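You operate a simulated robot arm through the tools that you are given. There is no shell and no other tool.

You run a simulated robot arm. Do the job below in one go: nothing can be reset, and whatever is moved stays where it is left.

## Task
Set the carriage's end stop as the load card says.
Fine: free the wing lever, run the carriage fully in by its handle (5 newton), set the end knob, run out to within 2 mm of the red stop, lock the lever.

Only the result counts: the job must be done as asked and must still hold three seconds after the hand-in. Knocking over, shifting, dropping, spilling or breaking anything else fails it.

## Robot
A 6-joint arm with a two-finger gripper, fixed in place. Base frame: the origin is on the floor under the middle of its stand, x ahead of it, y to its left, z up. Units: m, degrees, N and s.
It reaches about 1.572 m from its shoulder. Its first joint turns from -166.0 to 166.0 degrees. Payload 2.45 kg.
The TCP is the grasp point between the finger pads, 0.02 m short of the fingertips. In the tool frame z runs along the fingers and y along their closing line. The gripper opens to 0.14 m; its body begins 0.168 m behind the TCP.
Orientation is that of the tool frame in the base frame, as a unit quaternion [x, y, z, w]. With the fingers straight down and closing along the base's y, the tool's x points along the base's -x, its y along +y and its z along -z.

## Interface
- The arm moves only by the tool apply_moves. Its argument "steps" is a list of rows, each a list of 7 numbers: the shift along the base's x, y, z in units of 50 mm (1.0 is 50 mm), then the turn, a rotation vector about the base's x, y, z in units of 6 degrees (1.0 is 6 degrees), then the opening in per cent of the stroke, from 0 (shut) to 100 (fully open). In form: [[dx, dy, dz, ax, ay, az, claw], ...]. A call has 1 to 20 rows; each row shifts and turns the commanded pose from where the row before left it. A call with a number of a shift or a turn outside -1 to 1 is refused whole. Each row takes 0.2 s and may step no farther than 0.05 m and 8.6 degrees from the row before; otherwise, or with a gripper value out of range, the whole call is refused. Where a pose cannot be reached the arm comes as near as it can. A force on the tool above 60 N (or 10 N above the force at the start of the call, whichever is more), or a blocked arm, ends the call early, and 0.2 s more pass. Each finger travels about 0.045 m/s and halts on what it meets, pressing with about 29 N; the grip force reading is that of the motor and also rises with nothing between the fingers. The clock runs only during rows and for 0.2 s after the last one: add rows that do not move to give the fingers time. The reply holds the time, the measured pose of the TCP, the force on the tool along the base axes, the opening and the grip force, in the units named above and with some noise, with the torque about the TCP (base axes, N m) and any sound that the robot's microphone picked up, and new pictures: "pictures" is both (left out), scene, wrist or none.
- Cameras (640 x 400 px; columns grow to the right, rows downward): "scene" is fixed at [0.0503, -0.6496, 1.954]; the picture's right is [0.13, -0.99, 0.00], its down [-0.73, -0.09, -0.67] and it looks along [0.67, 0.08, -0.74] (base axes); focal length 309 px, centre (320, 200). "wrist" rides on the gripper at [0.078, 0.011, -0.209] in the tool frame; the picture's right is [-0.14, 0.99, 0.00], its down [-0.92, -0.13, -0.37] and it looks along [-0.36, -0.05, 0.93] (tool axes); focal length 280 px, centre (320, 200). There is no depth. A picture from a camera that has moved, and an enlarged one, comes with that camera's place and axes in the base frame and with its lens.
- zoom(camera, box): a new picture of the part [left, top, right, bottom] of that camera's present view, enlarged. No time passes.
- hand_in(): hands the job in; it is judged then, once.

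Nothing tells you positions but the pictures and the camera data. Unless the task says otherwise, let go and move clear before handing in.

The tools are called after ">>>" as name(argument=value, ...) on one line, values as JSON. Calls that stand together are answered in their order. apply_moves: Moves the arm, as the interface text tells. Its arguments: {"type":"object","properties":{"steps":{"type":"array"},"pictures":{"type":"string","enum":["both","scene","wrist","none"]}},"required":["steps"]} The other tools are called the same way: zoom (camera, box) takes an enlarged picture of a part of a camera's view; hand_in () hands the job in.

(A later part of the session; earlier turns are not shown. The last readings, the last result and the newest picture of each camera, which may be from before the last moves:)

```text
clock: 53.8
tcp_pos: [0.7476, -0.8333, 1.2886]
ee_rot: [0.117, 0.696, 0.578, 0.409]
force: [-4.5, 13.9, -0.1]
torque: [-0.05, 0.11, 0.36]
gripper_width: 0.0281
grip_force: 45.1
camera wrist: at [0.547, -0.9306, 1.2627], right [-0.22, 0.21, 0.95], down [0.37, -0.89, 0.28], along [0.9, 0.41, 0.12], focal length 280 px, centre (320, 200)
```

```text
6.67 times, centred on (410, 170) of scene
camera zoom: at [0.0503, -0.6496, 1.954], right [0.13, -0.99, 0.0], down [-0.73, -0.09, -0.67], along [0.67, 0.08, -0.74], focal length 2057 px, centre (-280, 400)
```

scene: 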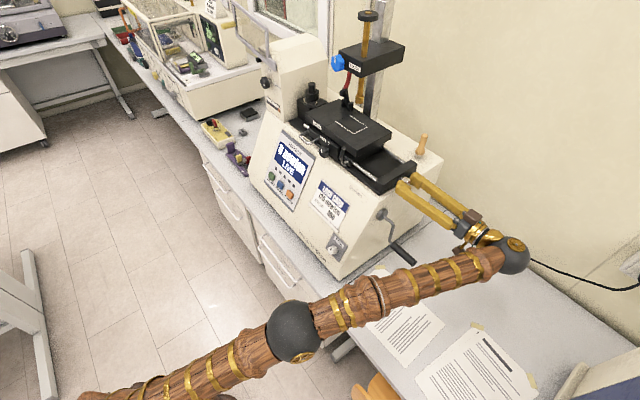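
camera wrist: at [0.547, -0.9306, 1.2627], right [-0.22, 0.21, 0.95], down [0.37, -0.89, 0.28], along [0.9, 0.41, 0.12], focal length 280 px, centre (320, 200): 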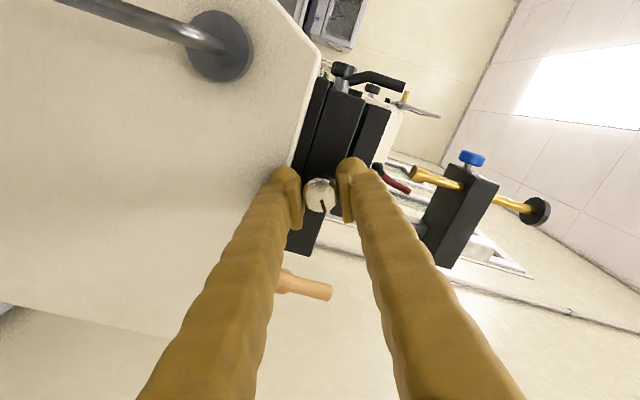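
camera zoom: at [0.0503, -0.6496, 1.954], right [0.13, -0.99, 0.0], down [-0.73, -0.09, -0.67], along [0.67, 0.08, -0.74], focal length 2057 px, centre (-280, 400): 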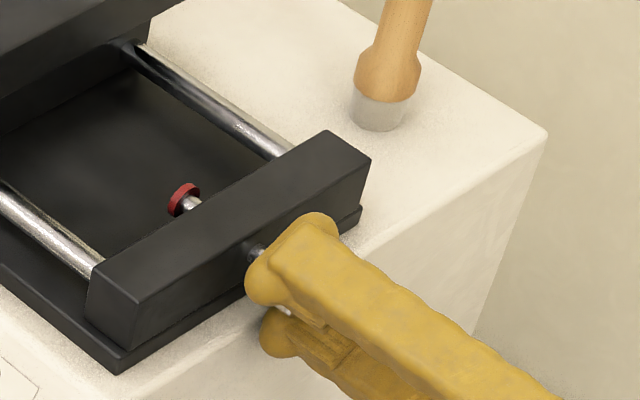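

>>> apply_moves(steps=[[-0.005, 0.007, 0, 0, 0, 0, 12], [0, 0, 0, 0.707, 0.707, 0, 12], [0, 0, 0, 0.707, 0.707, 0, 12], [0, 0, 0, 0.707, 0.707, 0, 12], [0, 0, 0, 0, 0, 0, 12]], pictures="wrist")

>>> zoom(camera="wrist", box=[240, 80, 400, 240])

>>> zoom(camera="scene", box=[370, 140, 450, 200])

```text
clock: 55.0
tcp_pos: [0.7488, -0.8334, 1.2892]
ee_rot: [0.224, 0.669, 0.634, 0.315]
force: [-2.6, 5.1, 13.6]
torque: [0.06, -0.09, 0.18]
gripper_width: 0.0281
grip_force: 44.9
camera wrist: at [0.5439, -0.9273, 1.2873], right [0.0, 0.0, 1.0], down [0.4, -0.92, 0.0], along [0.92, 0.4, 0.0], focal length 280 px, centre (320, 200)
```

wrist: 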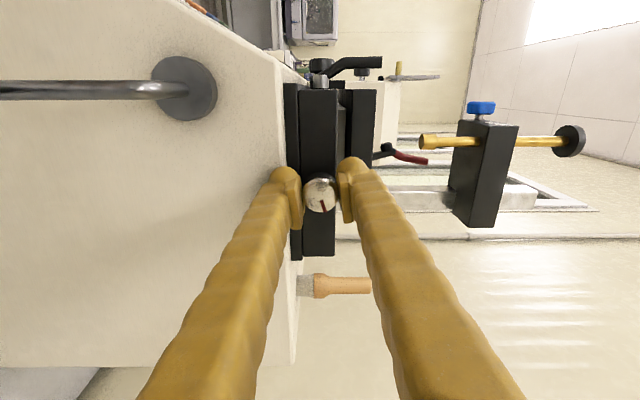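

```text
2.50 times, centred on (320, 160) of wrist
camera zoom: at [0.5439, -0.9273, 1.2873], right [0.0, 0.0, 1.0], down [0.4, -0.92, 0.0], along [0.92, 0.4, 0.0], focal length 701 px, centre (320, 300)
```

zoom: 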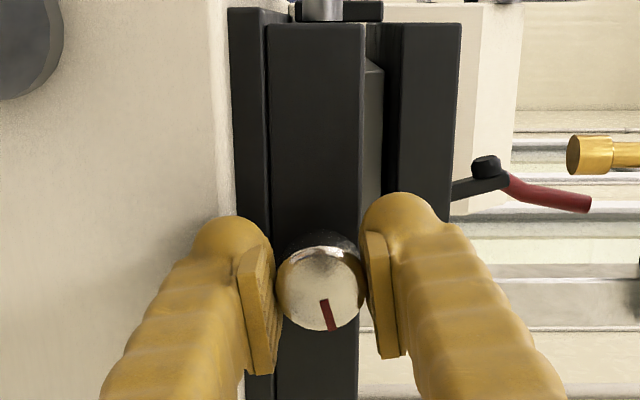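

```text
6.67 times, centred on (410, 170) of scene
camera zoom: at [0.0503, -0.6496, 1.954], right [0.13, -0.99, 0.0], down [-0.73, -0.09, -0.67], along [0.67, 0.08, -0.74], focal length 2057 px, centre (-280, 400)
```

zoom: 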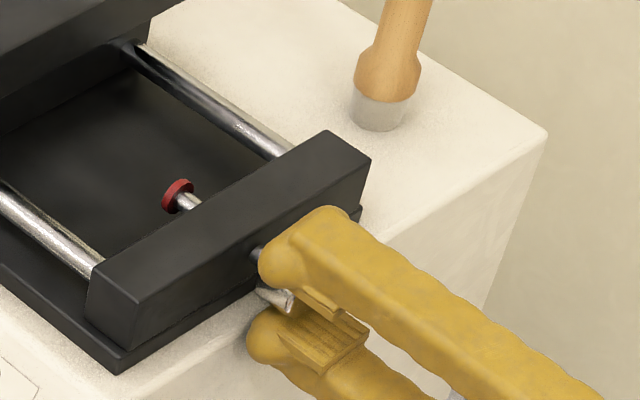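

>>> apply_moves(steps=[[0, 0, 0.006, 0, 0, 0, 12], [0, 0, 0, 0.707, 0.707, 0, 12], [0, 0, 0, 0.707, 0.707, 0, 12], [0, 0, 0, 0.707, 0.707, 0, 12], [0, 0, 0, 0, 0, 0, 12]], pictures="wrist")

>>> zoom(camera="wrist", box=[240, 80, 400, 240])

>>> zoom(camera="scene", box=[370, 140, 450, 200])

```text
clock: 55.6
tcp_pos: [0.7418, -0.8274, 1.2887]
ee_rot: [0.259, 0.655, 0.648, 0.29]
force: [-9.4, 6.2, 1.3]
torque: [0.03, -0.07, 0.42]
gripper_width: 0.028
grip_force: 44.8
out of reach, approached as far as the arm can: row 2, 3
stopped in row 3: the force on the tool passed its limit at 108 N (the readings are from after the stop); the commanded pose is now the measured one
camera wrist: at [0.5373, -0.9175, 1.2933], right [0.06, -0.07, 1.0], down [0.38, -0.92, -0.09], along [0.92, 0.39, -0.03], focal length 280 px, centre (320, 200)
```

wrist: 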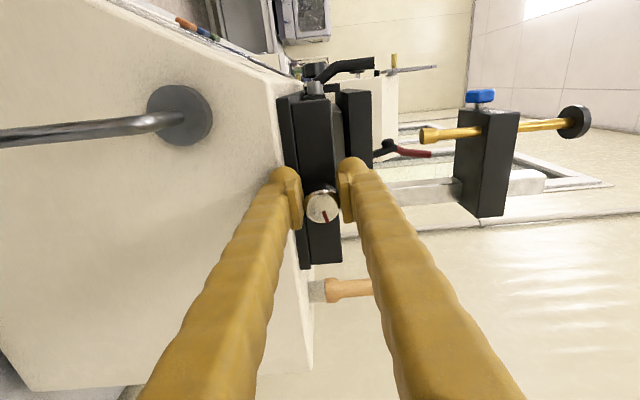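

```text
2.50 times, centred on (320, 160) of wrist
camera zoom: at [0.5373, -0.9175, 1.2933], right [0.06, -0.07, 1.0], down [0.38, -0.92, -0.09], along [0.92, 0.39, -0.03], focal length 701 px, centre (320, 300)
```

zoom: 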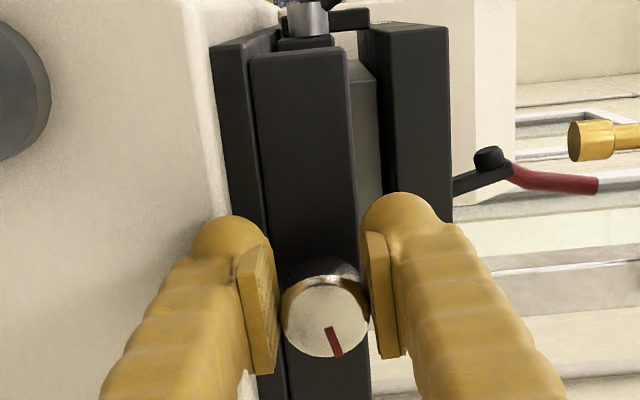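

```text
6.67 times, centred on (410, 170) of scene
camera zoom: at [0.0503, -0.6496, 1.954], right [0.13, -0.99, 0.0], down [-0.73, -0.09, -0.67], along [0.67, 0.08, -0.74], focal length 2057 px, centre (-280, 400)
```

zoom: 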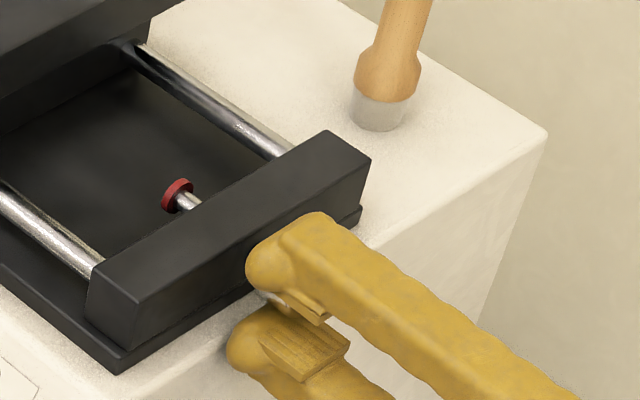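

I hit a wrist limit after about 80° of turn; nothing looks disturbed. I'll release the knob, re-centre, roll back, and re-grip to continue.

>>> apply_moves(steps=[[0, 0, 0, 0, 0, 0, 34], [0, 0, 0, 0, 0, 0, 34], [0.07, -0.07, 0, 0, 0, 0, 34], [0.06, -0.06, 0, 0, 0, 0, 34]], pictures="wrist")

>>> zoom(camera="wrist", box=[240, 80, 400, 240])

>>> zoom(camera="scene", box=[370, 140, 450, 200])

```text
clock: 56.6
tcp_pos: [0.7446, -0.8294, 1.2871]
ee_rot: [0.258, 0.654, 0.648, 0.292]
force: [-51.1, -6.6, 7.4]
torque: [-0.07, 1.47, 0.86]
gripper_width: 0.0422
grip_force: 0.0
out of reach, approached as far as the arm can: row 4
camera wrist: at [0.5396, -0.9196, 1.291], right [0.06, -0.07, 1.0], down [0.38, -0.92, -0.09], along [0.92, 0.38, -0.03], focal length 280 px, centre (320, 200)
```

wrist: 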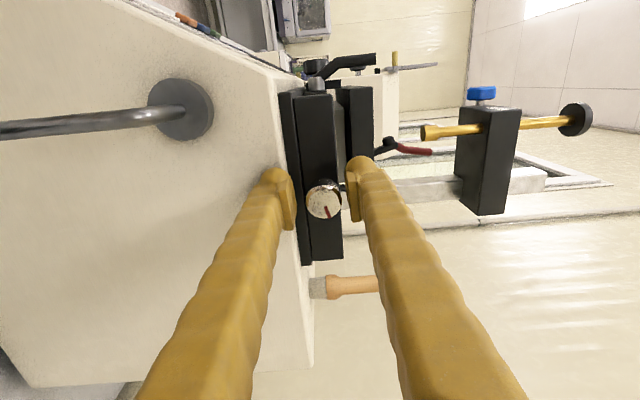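

```text
2.50 times, centred on (320, 160) of wrist
camera zoom: at [0.5396, -0.9196, 1.291], right [0.06, -0.07, 1.0], down [0.38, -0.92, -0.09], along [0.92, 0.38, -0.03], focal length 701 px, centre (320, 300)
```

zoom: 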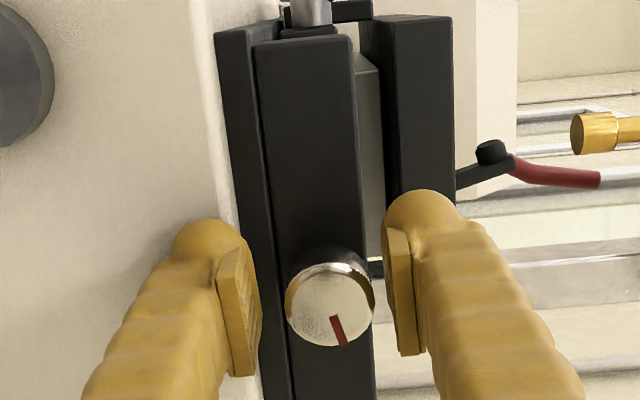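

```text
6.67 times, centred on (410, 170) of scene
camera zoom: at [0.0503, -0.6496, 1.954], right [0.13, -0.99, 0.0], down [-0.73, -0.09, -0.67], along [0.67, 0.08, -0.74], focal length 2057 px, centre (-280, 400)
```

zoom: 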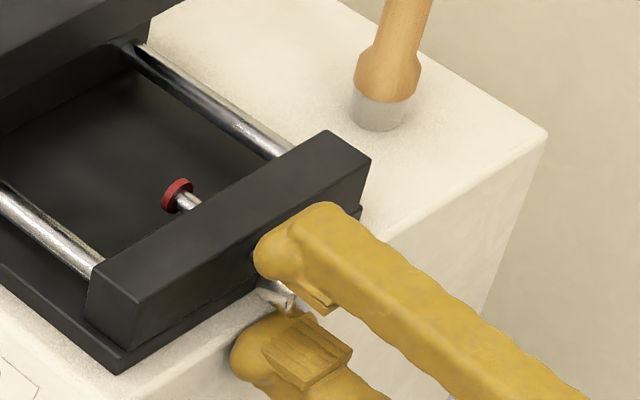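

>>> apply_moves(steps=[[-0.07, -0.07, 0, 0, 0, 0, 34], [-0.07, -0.07, 0, 0, 0, 0, 34]], pictures="wrist")

>>> zoom(camera="scene", box=[370, 140, 450, 200])

```text
clock: 57.2
tcp_pos: [0.7417, -0.8332, 1.2853]
ee_rot: [0.259, 0.655, 0.647, 0.291]
force: [0.7, 0.5, -0.7]
torque: [-0.01, 0.01, -0.01]
gripper_width: 0.0479
grip_force: 0.0
camera wrist: at [0.5358, -0.923, 1.2878], right [0.06, -0.07, 1.0], down [0.38, -0.92, -0.09], along [0.92, 0.38, -0.03], focal length 280 px, centre (320, 200)
```

wrist: 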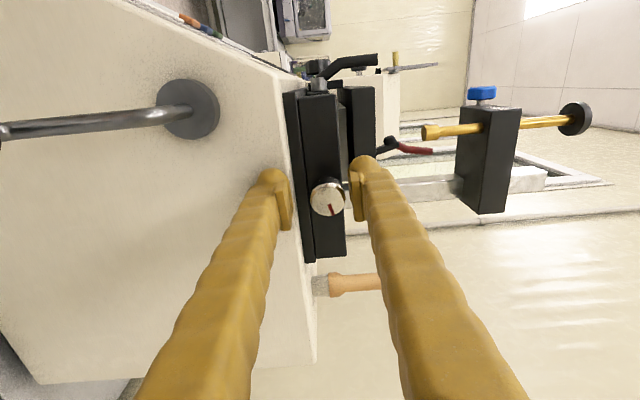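

```text
6.67 times, centred on (410, 170) of scene
camera zoom: at [0.0503, -0.6496, 1.954], right [0.13, -0.99, 0.0], down [-0.73, -0.09, -0.67], along [0.67, 0.08, -0.74], focal length 2057 px, centre (-280, 400)
```

zoom: 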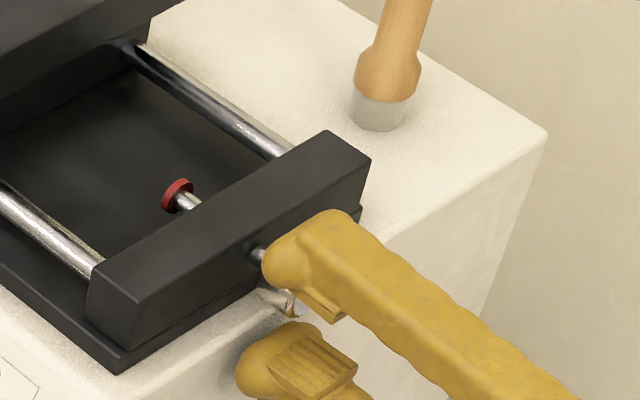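

>>> apply_moves(steps=[[-0.1, -0.1, 0.04, -0.99, -0.99, 0, 36], [0.04, -0.04, 0.04, -0.99, -0.99, 0, 36], [0.03, -0.03, 0, -0.99, -0.99, 0, 36], [0, 0, 0, -0.99, -0.99, 0, 36], [0, 0, 0, -0.99, -0.99, 0, 36], [0, 0, 0, -0.99, -0.99, 0, 36], [0, 0, 0, -0.99, -0.99, 0, 36], [0, 0, 0, -0.99, -0.99, 0, 36], [0, 0, 0, -0.99, -0.99, 0, 36], [0, 0, 0, -0.99, -0.99, 0, 36]], pictures="wrist")

>>> zoom(camera="wrist", box=[240, 80, 400, 240])

>>> zoom(camera="scene", box=[370, 140, 450, 200])

```text
clock: 59.5
tcp_pos: [0.7392, -0.8436, 1.2913]
ee_rot: [-0.252, 0.656, 0.294, 0.648]
force: [-0.3, 1.0, -0.9]
torque: [0.0, 0.0, -0.01]
gripper_width: 0.0504
grip_force: 0.1
camera wrist: at [0.5809, -0.9822, 1.2084], right [-0.7, 0.69, 0.2], down [-0.14, -0.4, 0.91], along [0.7, 0.61, 0.37], focal length 280 px, centre (320, 200)
```

wrist: 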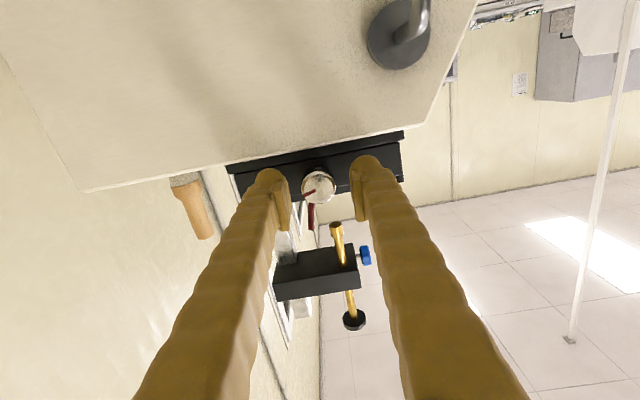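

```text
2.50 times, centred on (320, 160) of wrist
camera zoom: at [0.5809, -0.9822, 1.2084], right [-0.7, 0.69, 0.2], down [-0.14, -0.4, 0.91], along [0.7, 0.61, 0.37], focal length 701 px, centre (320, 300)
```

zoom: 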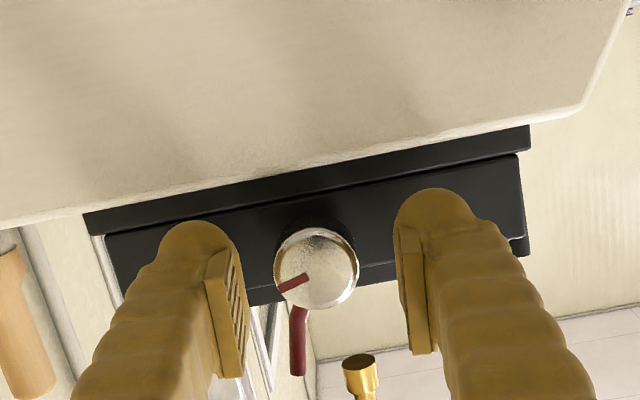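

```text
6.67 times, centred on (410, 170) of scene
camera zoom: at [0.0503, -0.6496, 1.954], right [0.13, -0.99, 0.0], down [-0.73, -0.09, -0.67], along [0.67, 0.08, -0.74], focal length 2057 px, centre (-280, 400)
```

zoom: 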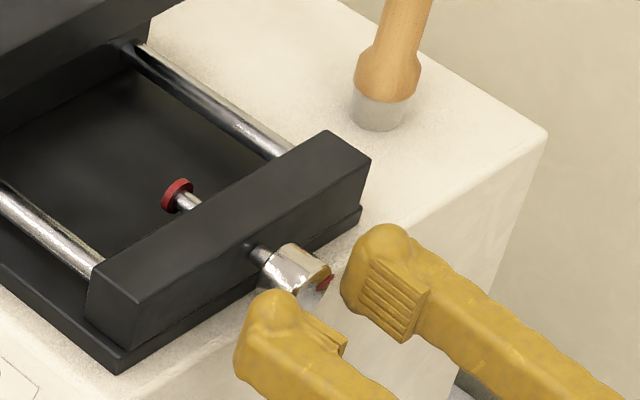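

>>> apply_moves(steps=[[0.17, 0.14, -0.026, 0, 0, 0, 30], [0, 0, 0, 0, 0, 0, 20], [0, 0, 0, 0, 0, 0, 12], [0, 0, 0, 0, 0, 0, 12]], pictures="none")

```text
clock: 60.5
tcp_pos: [0.7469, -0.8366, 1.2883]
ee_rot: [-0.251, 0.656, 0.294, 0.648]
force: [5.1, -1.6, 1.7]
torque: [-0.04, 0.04, -0.07]
gripper_width: 0.0281
grip_force: 39.4
```

>>> apply_moves(steps=[[0, 0, 0, 0.707, 0.707, 0, 12], [0, 0, 0, 0.707, 0.707, 0, 12], [0, 0, 0, 0.707, 0.707, 0, 12], [0, 0, 0, 0.707, 0.707, 0, 12], [0, 0, 0, 0, 0, 0, 12]], pictures="wrist")

>>> zoom(camera="wrist", box=[240, 80, 400, 240])

>>> zoom(camera="scene", box=[370, 140, 450, 200])

```text
clock: 61.6
tcp_pos: [0.748, -0.8354, 1.2894]
ee_rot: [-0.106, 0.694, 0.421, 0.574]
force: [-20.3, 27.3, -11.6]
torque: [-0.1, 0.01, 0.25]
gripper_width: 0.0279
grip_force: 44.5
camera wrist: at [0.5674, -0.9527, 1.2201], right [-0.58, 0.57, 0.58], down [0.11, -0.65, 0.75], along [0.81, 0.5, 0.31], focal length 280 px, centre (320, 200)
```

wrist: 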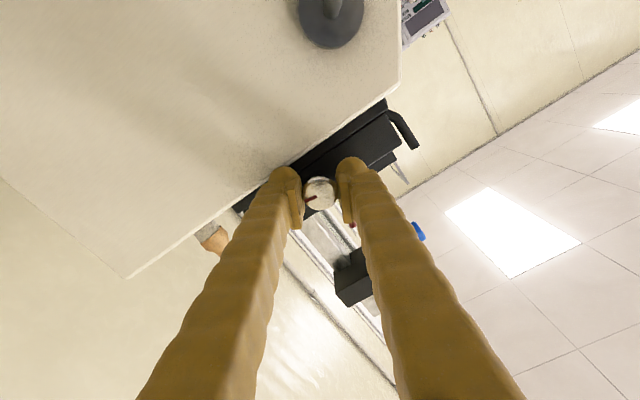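

```text
2.50 times, centred on (320, 160) of wrist
camera zoom: at [0.5674, -0.9527, 1.2201], right [-0.58, 0.57, 0.58], down [0.11, -0.65, 0.75], along [0.81, 0.5, 0.31], focal length 701 px, centre (320, 300)
```

zoom: 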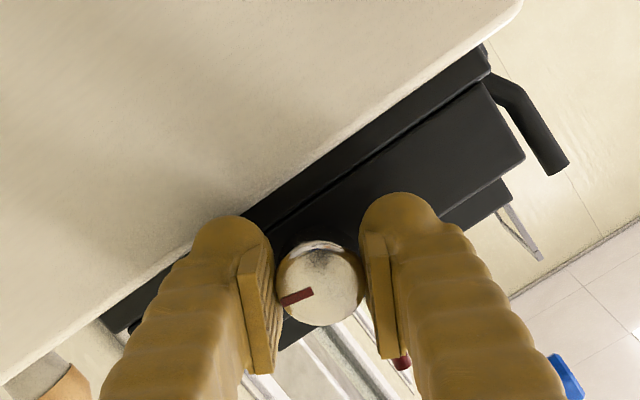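

```text
6.67 times, centred on (410, 170) of scene
camera zoom: at [0.0503, -0.6496, 1.954], right [0.13, -0.99, 0.0], down [-0.73, -0.09, -0.67], along [0.67, 0.08, -0.74], focal length 2057 px, centre (-280, 400)
```

zoom: 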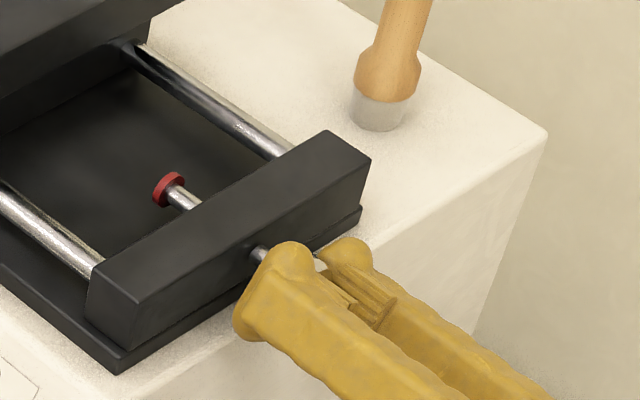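

>>> apply_moves(steps=[[-0.014, 0.016, -0.008, 0, 0, 0, 12], [0, 0, 0, 0.707, 0.707, 0, 12], [0, 0, 0, 0.707, 0.707, 0, 12], [0, 0, 0, 0.707, 0.707, 0, 12], [0, 0, 0, 0, 0, 0, 12]], pictures="wrist")

>>> zoom(camera="wrist", box=[240, 80, 400, 240])

>>> zoom(camera="scene", box=[370, 140, 450, 200])

```text
clock: 62.9
tcp_pos: [0.7463, -0.8366, 1.2886]
ee_rot: [0.005, 0.702, 0.505, 0.502]
force: [17.9, -15.9, 20.5]
torque: [0.19, -0.21, -0.34]
gripper_width: 0.0278
grip_force: 45.1
camera wrist: at [0.5539, -0.9391, 1.2375], right [-0.43, 0.42, 0.8], down [0.26, -0.8, 0.55], along [0.87, 0.44, 0.23], focal length 280 px, centre (320, 200)
```

wrist: 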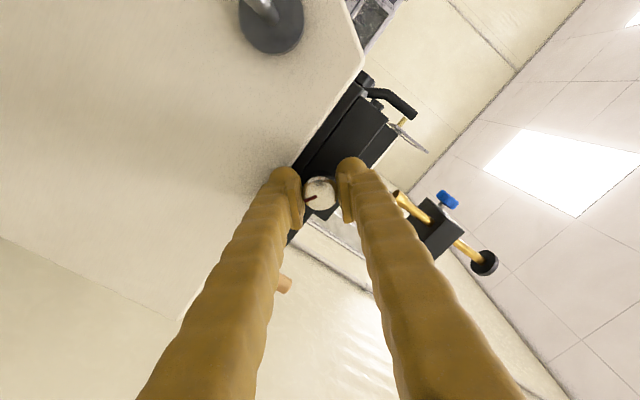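

```text
2.50 times, centred on (320, 160) of wrist
camera zoom: at [0.5539, -0.9391, 1.2375], right [-0.43, 0.42, 0.8], down [0.26, -0.8, 0.55], along [0.87, 0.44, 0.23], focal length 701 px, centre (320, 300)
```

zoom: 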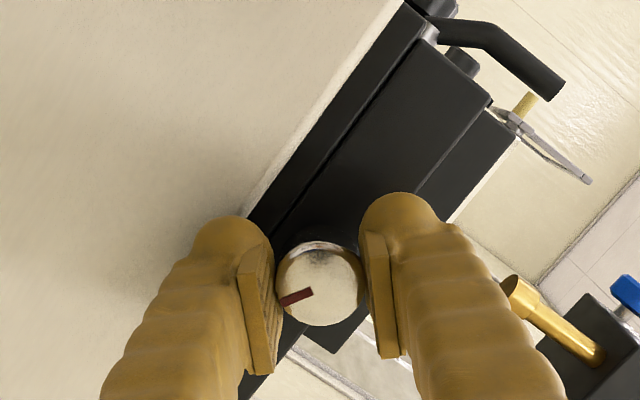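

```text
6.67 times, centred on (410, 170) of scene
camera zoom: at [0.0503, -0.6496, 1.954], right [0.13, -0.99, 0.0], down [-0.73, -0.09, -0.67], along [0.67, 0.08, -0.74], focal length 2057 px, centre (-280, 400)
```

zoom: 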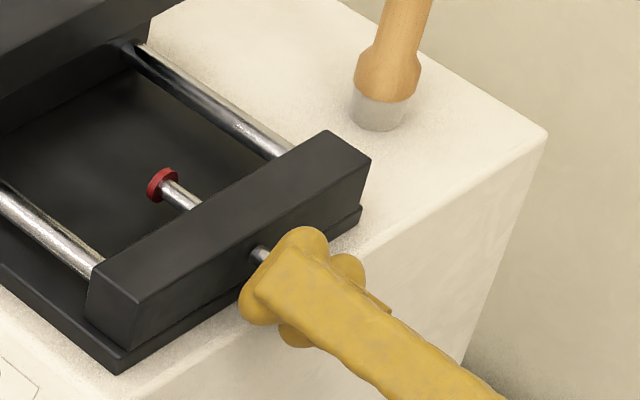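

>>> apply_moves(steps=[[0.009, -0.009, 0.01, 0, 0, 0, 12], [0, 0, 0, 0.707, 0.707, 0, 12], [0, 0, 0, 0.707, 0.707, 0, 12], [0, 0, 0, 0.707, 0.707, 0, 12], [0, 0, 0, 0, 0, 0, 12]], pictures="wrist")

>>> zoom(camera="wrist", box=[240, 80, 400, 240])

>>> zoom(camera="scene", box=[370, 140, 450, 200])

```text
clock: 64.0
tcp_pos: [0.7474, -0.8366, 1.2886]
ee_rot: [0.116, 0.693, 0.575, 0.419]
force: [-6.2, 3.6, 14.5]
torque: [0.04, -0.07, 0.18]
gripper_width: 0.0281
grip_force: 45.4
camera wrist: at [0.5452, -0.9307, 1.26], right [-0.23, 0.22, 0.95], down [0.35, -0.89, 0.29], along [0.91, 0.4, 0.13], focal length 280 px, centre (320, 200)
```

wrist: 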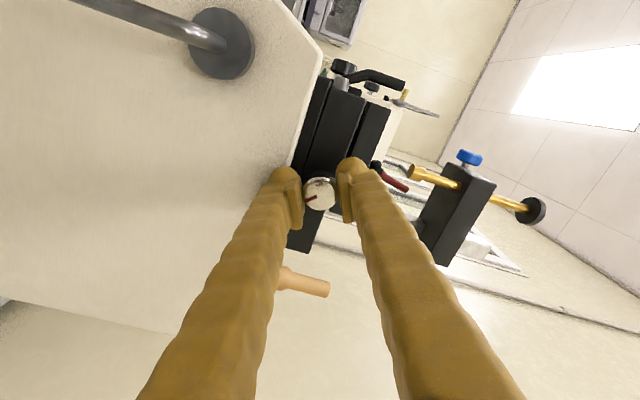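

```text
2.50 times, centred on (320, 160) of wrist
camera zoom: at [0.5452, -0.9307, 1.26], right [-0.23, 0.22, 0.95], down [0.35, -0.89, 0.29], along [0.91, 0.4, 0.13], focal length 701 px, centre (320, 300)
```

zoom: 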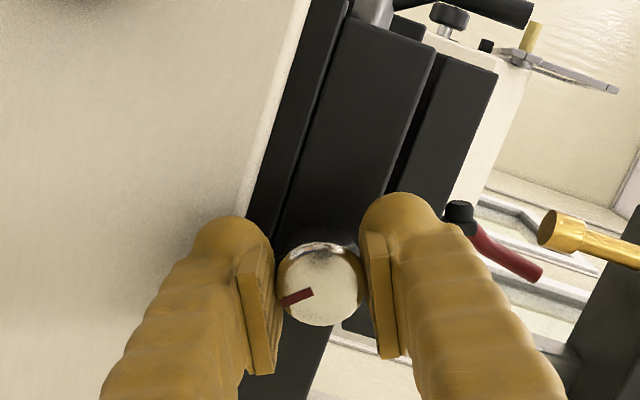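

```text
6.67 times, centred on (410, 170) of scene
camera zoom: at [0.0503, -0.6496, 1.954], right [0.13, -0.99, 0.0], down [-0.73, -0.09, -0.67], along [0.67, 0.08, -0.74], focal length 2057 px, centre (-280, 400)
```

zoom: 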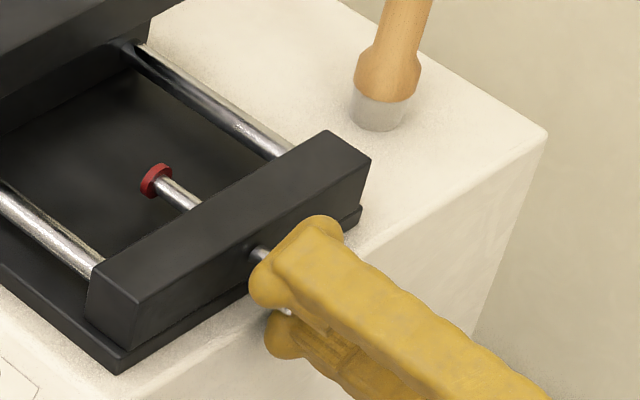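

>>> apply_moves(steps=[[-0.004, 0.004, 0.006, 0, 0, 0, 12], [0, 0, 0, 0.707, 0.707, 0, 12], [0, 0, 0, 0.707, 0.707, 0, 12], [0, 0, 0, 0, 0, 0, 12]], pictures="wrist")

>>> zoom(camera="wrist", box=[240, 80, 400, 240])

>>> zoom(camera="scene", box=[370, 140, 450, 200])

```text
clock: 65.0
tcp_pos: [0.7471, -0.8362, 1.2894]
ee_rot: [0.189, 0.678, 0.615, 0.356]
force: [6.4, -3.3, 19.7]
torque: [0.18, -0.19, -0.14]
gripper_width: 0.028
grip_force: 45.1
camera wrist: at [0.5421, -0.9275, 1.2766], right [-0.09, 0.08, 0.99], down [0.38, -0.92, 0.1], along [0.92, 0.39, 0.05], focal length 280 px, centre (320, 200)
```

wrist: 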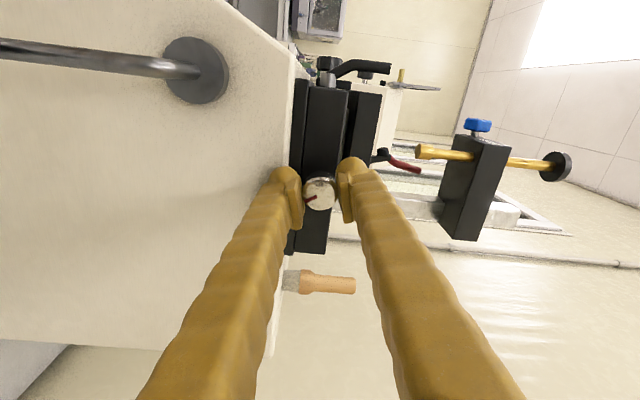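

```text
2.50 times, centred on (320, 160) of wrist
camera zoom: at [0.5421, -0.9275, 1.2766], right [-0.09, 0.08, 0.99], down [0.38, -0.92, 0.1], along [0.92, 0.39, 0.05], focal length 701 px, centre (320, 300)
```

zoom: 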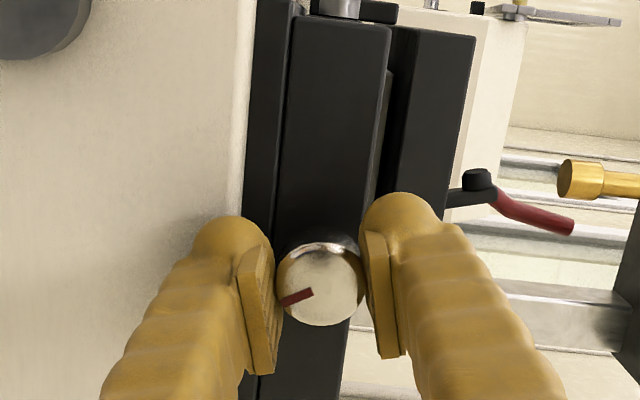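

```text
6.67 times, centred on (410, 170) of scene
camera zoom: at [0.0503, -0.6496, 1.954], right [0.13, -0.99, 0.0], down [-0.73, -0.09, -0.67], along [0.67, 0.08, -0.74], focal length 2057 px, centre (-280, 400)
```

zoom: 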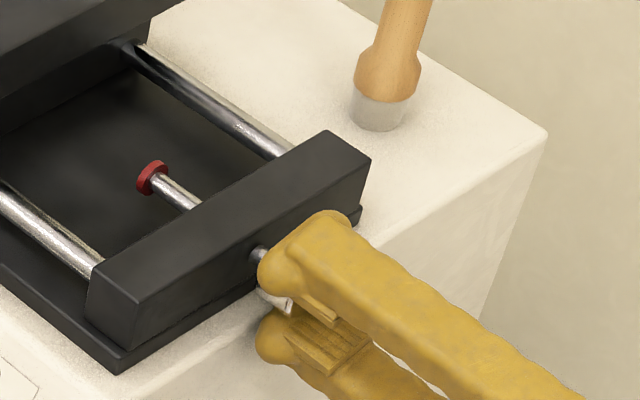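

About 150° so far with no limit yet, and the stop advances roughly 0.24 mm per degree. Releasing and re-gripping to keep searching for the end of range.

>>> apply_moves(steps=[[0, 0, 0, 0, 0, 0, 34], [0, 0, 0, 0, 0, 0, 36], [-0.14, -0.14, 0.02, -0.99, -0.99, 0, 36], [0, 0, 0, -0.99, -0.99, 0, 36], [0, 0, 0, -0.99, -0.99, 0, 36], [0, 0, 0, -0.99, -0.99, 0, 36], [0, 0, 0, -0.99, -0.99, 0, 36], [0, 0, 0, -0.99, -0.99, 0, 36], [0, 0, 0, -0.99, -0.99, 0, 36], [0, 0, 0, -0.99, -0.99, 0, 36], [0, 0, 0, -0.99, -0.99, 0, 36]], pictures="wrist")

>>> zoom(camera="wrist", box=[240, 80, 400, 240])

```text
clock: 67.5
tcp_pos: [0.7387, -0.8425, 1.2902]
ee_rot: [-0.273, 0.648, 0.273, 0.657]
force: [0.3, 0.4, 0.4]
torque: [0.0, 0.03, -0.03]
gripper_width: 0.0504
grip_force: 0.0
camera wrist: at [0.5859, -0.9853, 1.2079], right [-0.71, 0.69, 0.13], down [-0.18, -0.36, 0.92], along [0.68, 0.62, 0.38], focal length 280 px, centre (320, 200)
```

wrist: 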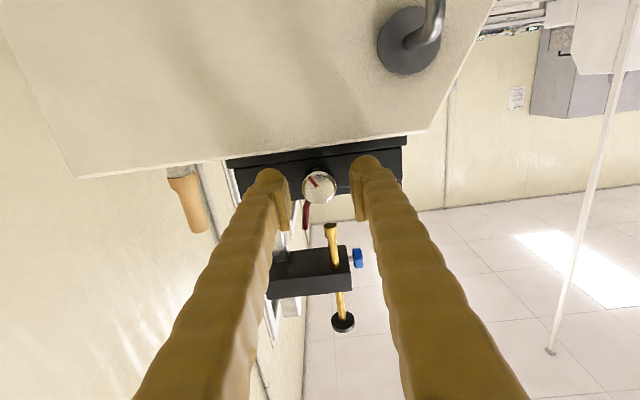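

```text
2.50 times, centred on (320, 160) of wrist
camera zoom: at [0.5859, -0.9853, 1.2079], right [-0.71, 0.69, 0.13], down [-0.18, -0.36, 0.92], along [0.68, 0.62, 0.38], focal length 701 px, centre (320, 300)
```

zoom: 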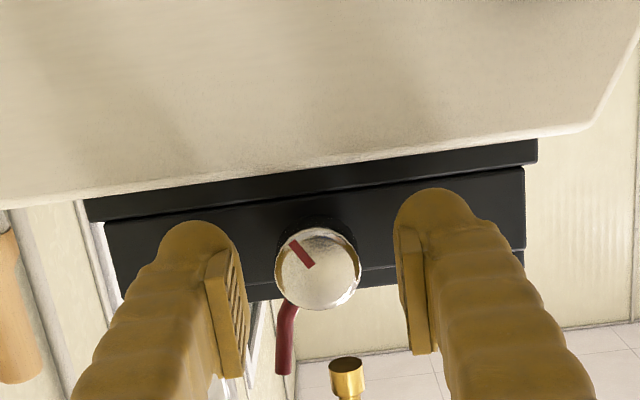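

>>> apply_moves(steps=[[0.16, 0.13, -0.02, 0, 0, 0, 30], [0, 0, 0, 0, 0, 0, 20], [0, 0, 0, 0, 0, 0, 12], [0, 0, 0, 0, 0, 0, 12]], pictures="none")

```text
clock: 68.5
tcp_pos: [0.7481, -0.837, 1.2886]
ee_rot: [-0.273, 0.648, 0.274, 0.656]
force: [-13.5, 19.1, -7.3]
torque: [-0.06, -0.02, 0.22]
gripper_width: 0.0279
grip_force: 38.4
```

>>> apply_moves(steps=[[-0.012, 0.014, -0.004, 0, 0, 0, 12], [0, 0, 0, 0.707, 0.707, 0, 12], [0, 0, 0, 0.707, 0.707, 0, 12], [0, 0, 0, 0.707, 0.707, 0, 12], [0, 0, 0, 0, 0, 0, 12]], pictures="none")

>>> zoom(camera="wrist", box=[240, 80, 400, 240])

>>> zoom(camera="scene", box=[370, 140, 450, 200])

```text
clock: 69.7
tcp_pos: [0.748, -0.8364, 1.2886]
ee_rot: [-0.166, 0.682, 0.373, 0.607]
force: [7.1, 15.1, 2.1]
torque: [0.01, -0.04, 0.05]
gripper_width: 0.0278
grip_force: 44.5
```

```text
2.50 times, centred on (320, 160) of wrist
camera zoom: at [0.5763, -0.9608, 1.2134], right [-0.64, 0.63, 0.43], down [0.02, -0.55, 0.83], along [0.77, 0.54, 0.35], focal length 701 px, centre (320, 300)
```

zoom: 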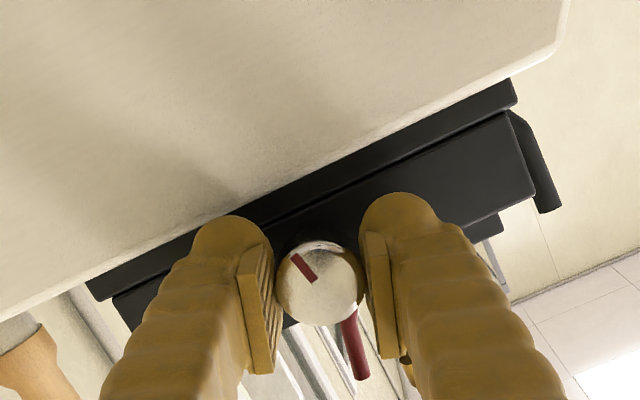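

```text
6.67 times, centred on (410, 170) of scene
camera zoom: at [0.0503, -0.6496, 1.954], right [0.13, -0.99, 0.0], down [-0.73, -0.09, -0.67], along [0.67, 0.08, -0.74], focal length 2057 px, centre (-280, 400)
```

zoom: 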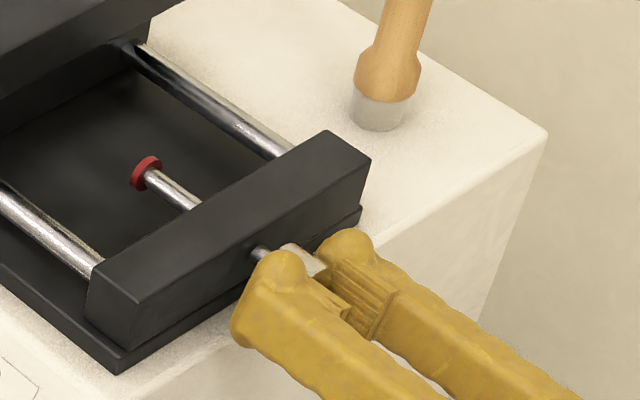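

>>> apply_moves(steps=[[0, 0, 0, 0.707, 0.707, 0, 12], [0, 0, 0, 0.707, 0.707, 0, 12], [0, 0, 0, 0.707, 0.707, 0, 12], [0, 0, 0, 0, 0, 0, 12]], pictures="none")

>>> zoom(camera="wrist", box=[240, 80, 400, 240])

>>> zoom(camera="scene", box=[370, 140, 450, 200])

```text
clock: 70.7
tcp_pos: [0.746, -0.8371, 1.2888]
ee_rot: [-0.054, 0.7, 0.461, 0.542]
force: [0.6, 6.6, 3.5]
torque: [-0.09, 0.04, 0.04]
gripper_width: 0.0278
grip_force: 45.2
```

```text
2.50 times, centred on (320, 160) of wrist
camera zoom: at [0.5605, -0.946, 1.2276], right [-0.52, 0.5, 0.69], down [0.19, -0.72, 0.67], along [0.84, 0.47, 0.28], focal length 701 px, centre (320, 300)
```

zoom: 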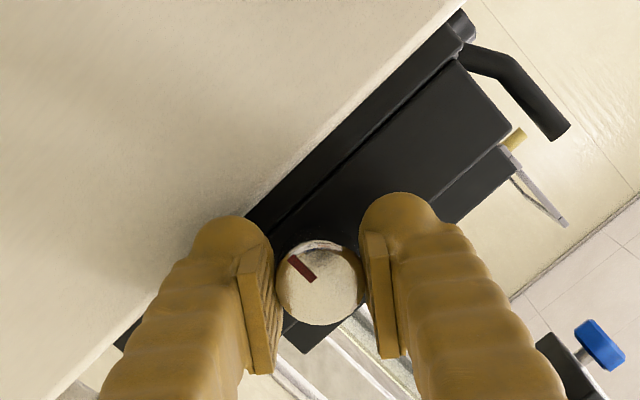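

```text
6.67 times, centred on (410, 170) of scene
camera zoom: at [0.0503, -0.6496, 1.954], right [0.13, -0.99, 0.0], down [-0.73, -0.09, -0.67], along [0.67, 0.08, -0.74], focal length 2057 px, centre (-280, 400)
```

zoom: 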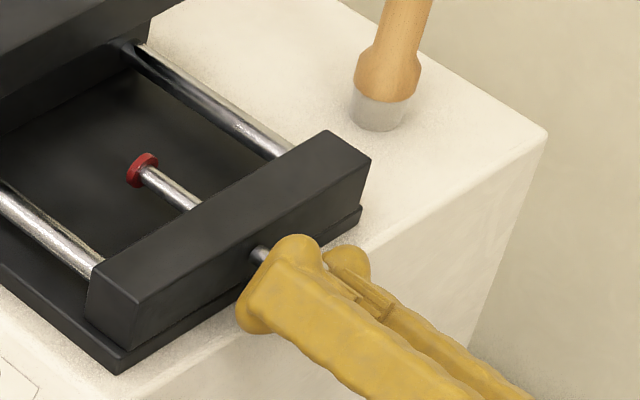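

>>> apply_moves(steps=[[0, 0, 0, 0.707, 0.707, 0, 12], [0, 0, 0, 0.707, 0.707, 0, 12], [0, 0, 0, 0, 0, 0, 12]], pictures="none")

>>> zoom(camera="wrist", box=[240, 80, 400, 240])

>>> zoom(camera="scene", box=[370, 140, 450, 200])

```text
clock: 71.5
tcp_pos: [0.7464, -0.8366, 1.2894]
ee_rot: [0.02, 0.702, 0.515, 0.492]
force: [-8.5, -2.3, 3.2]
torque: [-0.13, -0.13, 0.11]
gripper_width: 0.0276
grip_force: 45.2
```

```text
2.50 times, centred on (320, 160) of wrist
camera zoom: at [0.5519, -0.9379, 1.2401], right [-0.4, 0.39, 0.83], down [0.27, -0.81, 0.52], along [0.87, 0.43, 0.22], focal length 701 px, centre (320, 300)
```

zoom: 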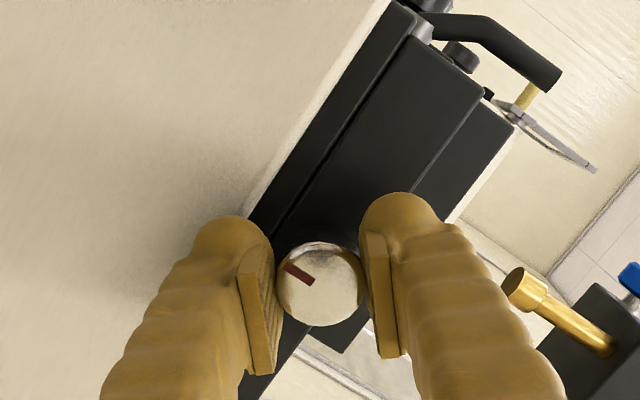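

```text
6.67 times, centred on (410, 170) of scene
camera zoom: at [0.0503, -0.6496, 1.954], right [0.13, -0.99, 0.0], down [-0.73, -0.09, -0.67], along [0.67, 0.08, -0.74], focal length 2057 px, centre (-280, 400)
```

zoom: 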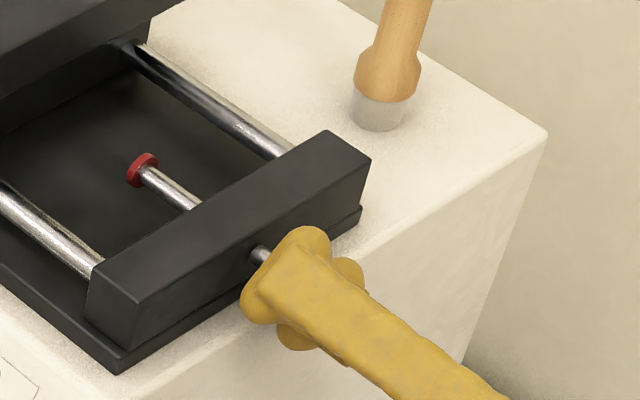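

The knob now slips in the grip and the stop no longer moves, so the upper limit is near 180° (mark pointing down). I'll turn back counter-clockwise to confirm the lower limit, then work out the middle.

>>> apply_moves(steps=[[-0.005, 0, 0, -0.707, -0.707, 0, 12], [0, 0, 0, -0.707, -0.707, 0, 12], [0, 0, 0, -0.707, -0.707, 0, 12], [0, 0, 0, -0.707, -0.707, 0, 12], [0, 0, 0, -0.707, -0.707, 0, 12], [0, 0, 0, 0, 0, 0, 12]], pictures="none")

>>> zoom(camera="wrist", box=[240, 80, 400, 240])

>>> zoom(camera="scene", box=[370, 140, 450, 200])

```text
clock: 72.8
tcp_pos: [0.7472, -0.8363, 1.2885]
ee_rot: [-0.166, 0.682, 0.372, 0.608]
force: [4.2, -25.0, 11.1]
torque: [0.09, -0.16, -0.33]
gripper_width: 0.0279
grip_force: 44.9
```

```text
2.50 times, centred on (320, 160) of wrist
camera zoom: at [0.5753, -0.9612, 1.2128], right [-0.64, 0.63, 0.43], down [0.02, -0.55, 0.83], along [0.77, 0.54, 0.35], focal length 701 px, centre (320, 300)
```

zoom: 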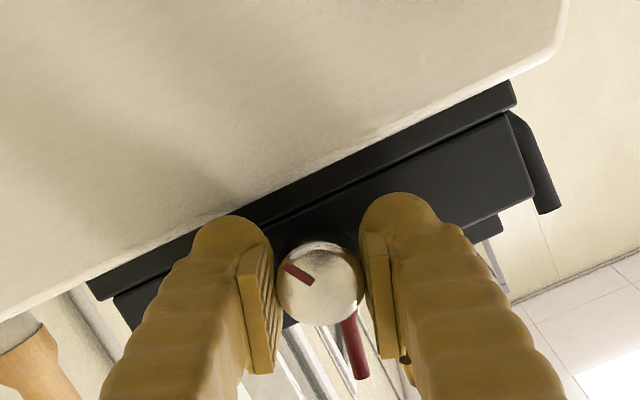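

```text
6.67 times, centred on (410, 170) of scene
camera zoom: at [0.0503, -0.6496, 1.954], right [0.13, -0.99, 0.0], down [-0.73, -0.09, -0.67], along [0.67, 0.08, -0.74], focal length 2057 px, centre (-280, 400)
```

zoom: 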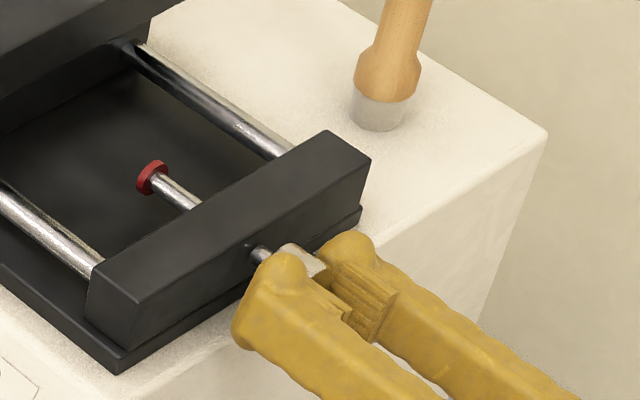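

>>> apply_moves(steps=[[0.008, -0.01, 0.005, 0, 0, 0, 12], [0, 0, 0, -0.707, -0.707, 0, 12], [0, 0, 0, -0.707, -0.707, 0, 12], [0, 0, 0, -0.707, -0.707, 0, 12], [0, 0, 0, -0.707, -0.707, 0, 12], [0, 0, 0, -0.707, -0.707, 0, 12], [0, 0, 0, 0, 0, 0, 12]], pictures="none")

>>> zoom(camera="wrist", box=[240, 80, 400, 240])

>>> zoom(camera="scene", box=[370, 140, 450, 200])

```text
clock: 74.5
tcp_pos: [0.747, -0.8371, 1.2901]
ee_rot: [-0.34, 0.615, 0.205, 0.681]
force: [-5.2, -19.2, -0.2]
torque: [0.09, -0.1, -0.13]
gripper_width: 0.0277
grip_force: 45.0
```

```text
2.50 times, centred on (320, 160) of wrist
camera zoom: at [0.6052, -0.991, 1.2059], right [-0.71, 0.7, -0.07], down [-0.32, -0.22, 0.92], along [0.63, 0.68, 0.38], focal length 701 px, centre (320, 300)
```

zoom: 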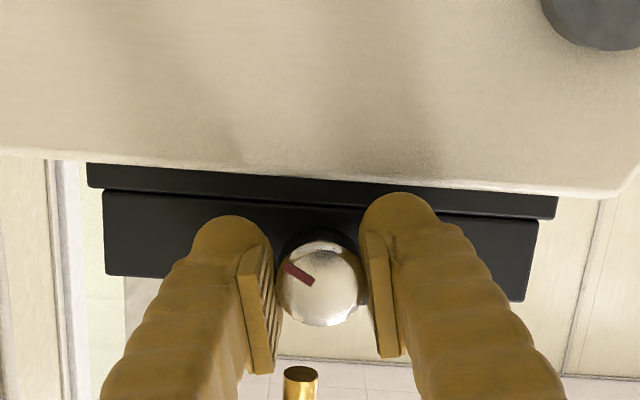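

```text
6.67 times, centred on (410, 170) of scene
camera zoom: at [0.0503, -0.6496, 1.954], right [0.13, -0.99, 0.0], down [-0.73, -0.09, -0.67], along [0.67, 0.08, -0.74], focal length 2057 px, centre (-280, 400)
```

zoom: 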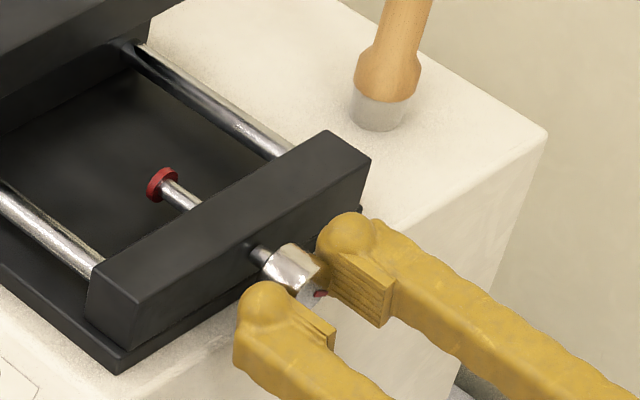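

>>> apply_moves(steps=[[-0.006, -0.012, 0, 0, 0, 0, 12], [0, 0, 0, -0.707, -0.707, 0, 12], [0, 0, 0, -0.707, -0.707, 0, 12], [0, 0, 0, -0.707, -0.707, 0, 12], [0, 0, 0, -0.707, -0.707, 0, 12], [0, 0, 0, -0.707, -0.707, 0, 12], [0, 0, 0, 0, 0, 0, 12]], pictures="none")

>>> zoom(camera="wrist", box=[240, 80, 400, 240])

>>> zoom(camera="scene", box=[370, 140, 450, 200])

```text
clock: 76.0
tcp_pos: [0.7483, -0.8368, 1.2904]
ee_rot: [-0.49, 0.507, 0.022, 0.709]
force: [10.8, -3.1, -4.7]
torque: [-0.06, 0.05, -0.15]
gripper_width: 0.0278
grip_force: 45.3
```

```text
2.50 times, centred on (320, 160) of wrist
camera zoom: at [0.6336, -1.0195, 1.2212], right [-0.59, 0.58, -0.56], down [-0.63, 0.1, 0.77], along [0.5, 0.81, 0.31], focal length 701 px, centre (320, 300)
```

zoom: 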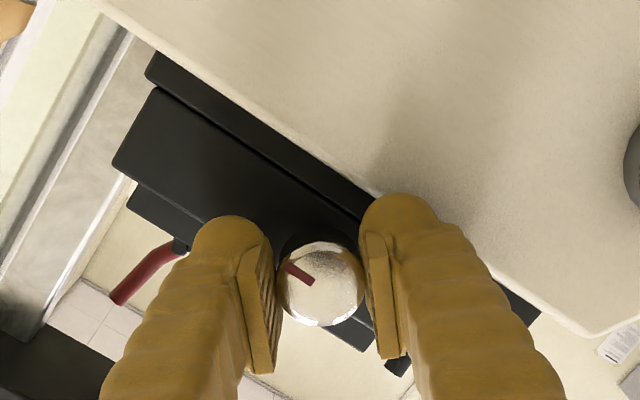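

```text
6.67 times, centred on (410, 170) of scene
camera zoom: at [0.0503, -0.6496, 1.954], right [0.13, -0.99, 0.0], down [-0.73, -0.09, -0.67], along [0.67, 0.08, -0.74], focal length 2057 px, centre (-280, 400)
```

zoom: 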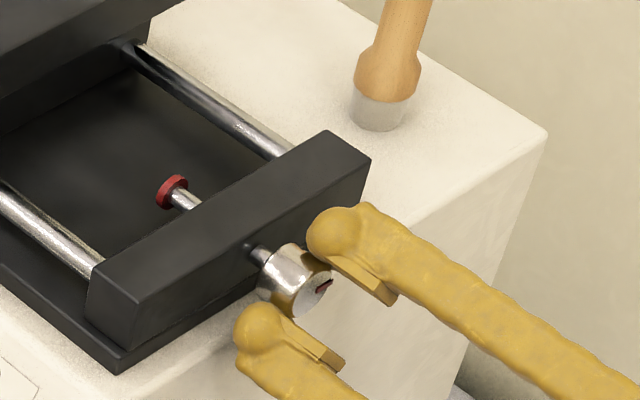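

>>> apply_moves(steps=[[0, 0, 0, -0.707, -0.707, 0, 12], [0, 0, 0, -0.707, -0.707, 0, 12], [0, 0, 0, -0.707, -0.707, 0, 12], [0, 0, 0, -0.707, -0.707, 0, 12], [0, 0, 0, -0.707, -0.707, 0, 12], [0, 0, 0, 0, 0, 0, 12]], pictures="none")

>>> zoom(camera="wrist", box=[240, 80, 400, 240])

>>> zoom(camera="scene", box=[370, 140, 450, 200])

```text
clock: 77.5
tcp_pos: [0.7484, -0.837, 1.2898]
ee_rot: [-0.607, 0.365, -0.162, 0.687]
force: [27.3, -20.3, 4.2]
torque: [0.0, 0.02, -0.44]
gripper_width: 0.0279
grip_force: 45.1
```

```text
2.50 times, centred on (320, 160) of wrist
camera zoom: at [0.6523, -1.0384, 1.2542], right [-0.31, 0.3, -0.9], down [-0.86, 0.32, 0.4], along [0.41, 0.9, 0.16], focal length 701 px, centre (320, 300)
```

zoom: 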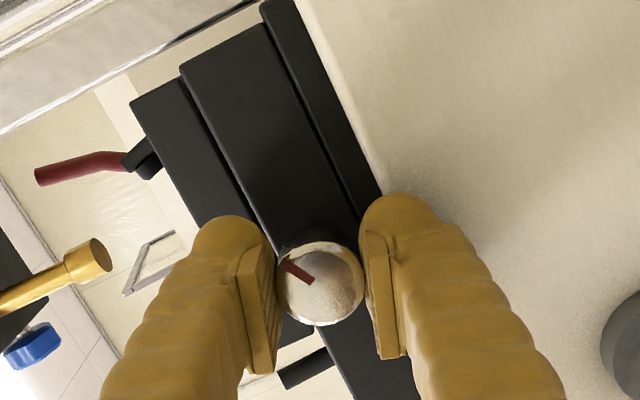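

```text
6.67 times, centred on (410, 170) of scene
camera zoom: at [0.0503, -0.6496, 1.954], right [0.13, -0.99, 0.0], down [-0.73, -0.09, -0.67], along [0.67, 0.08, -0.74], focal length 2057 px, centre (-280, 400)
```

zoom: 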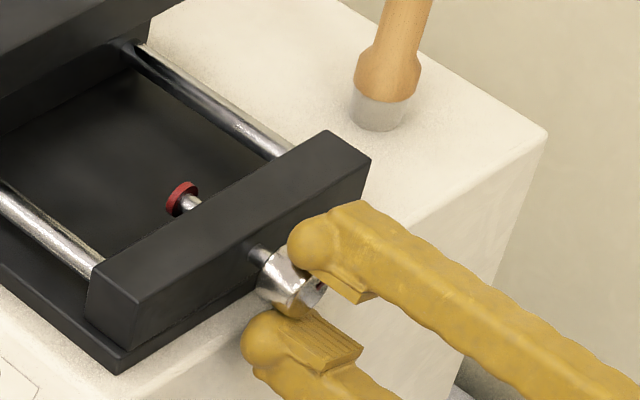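

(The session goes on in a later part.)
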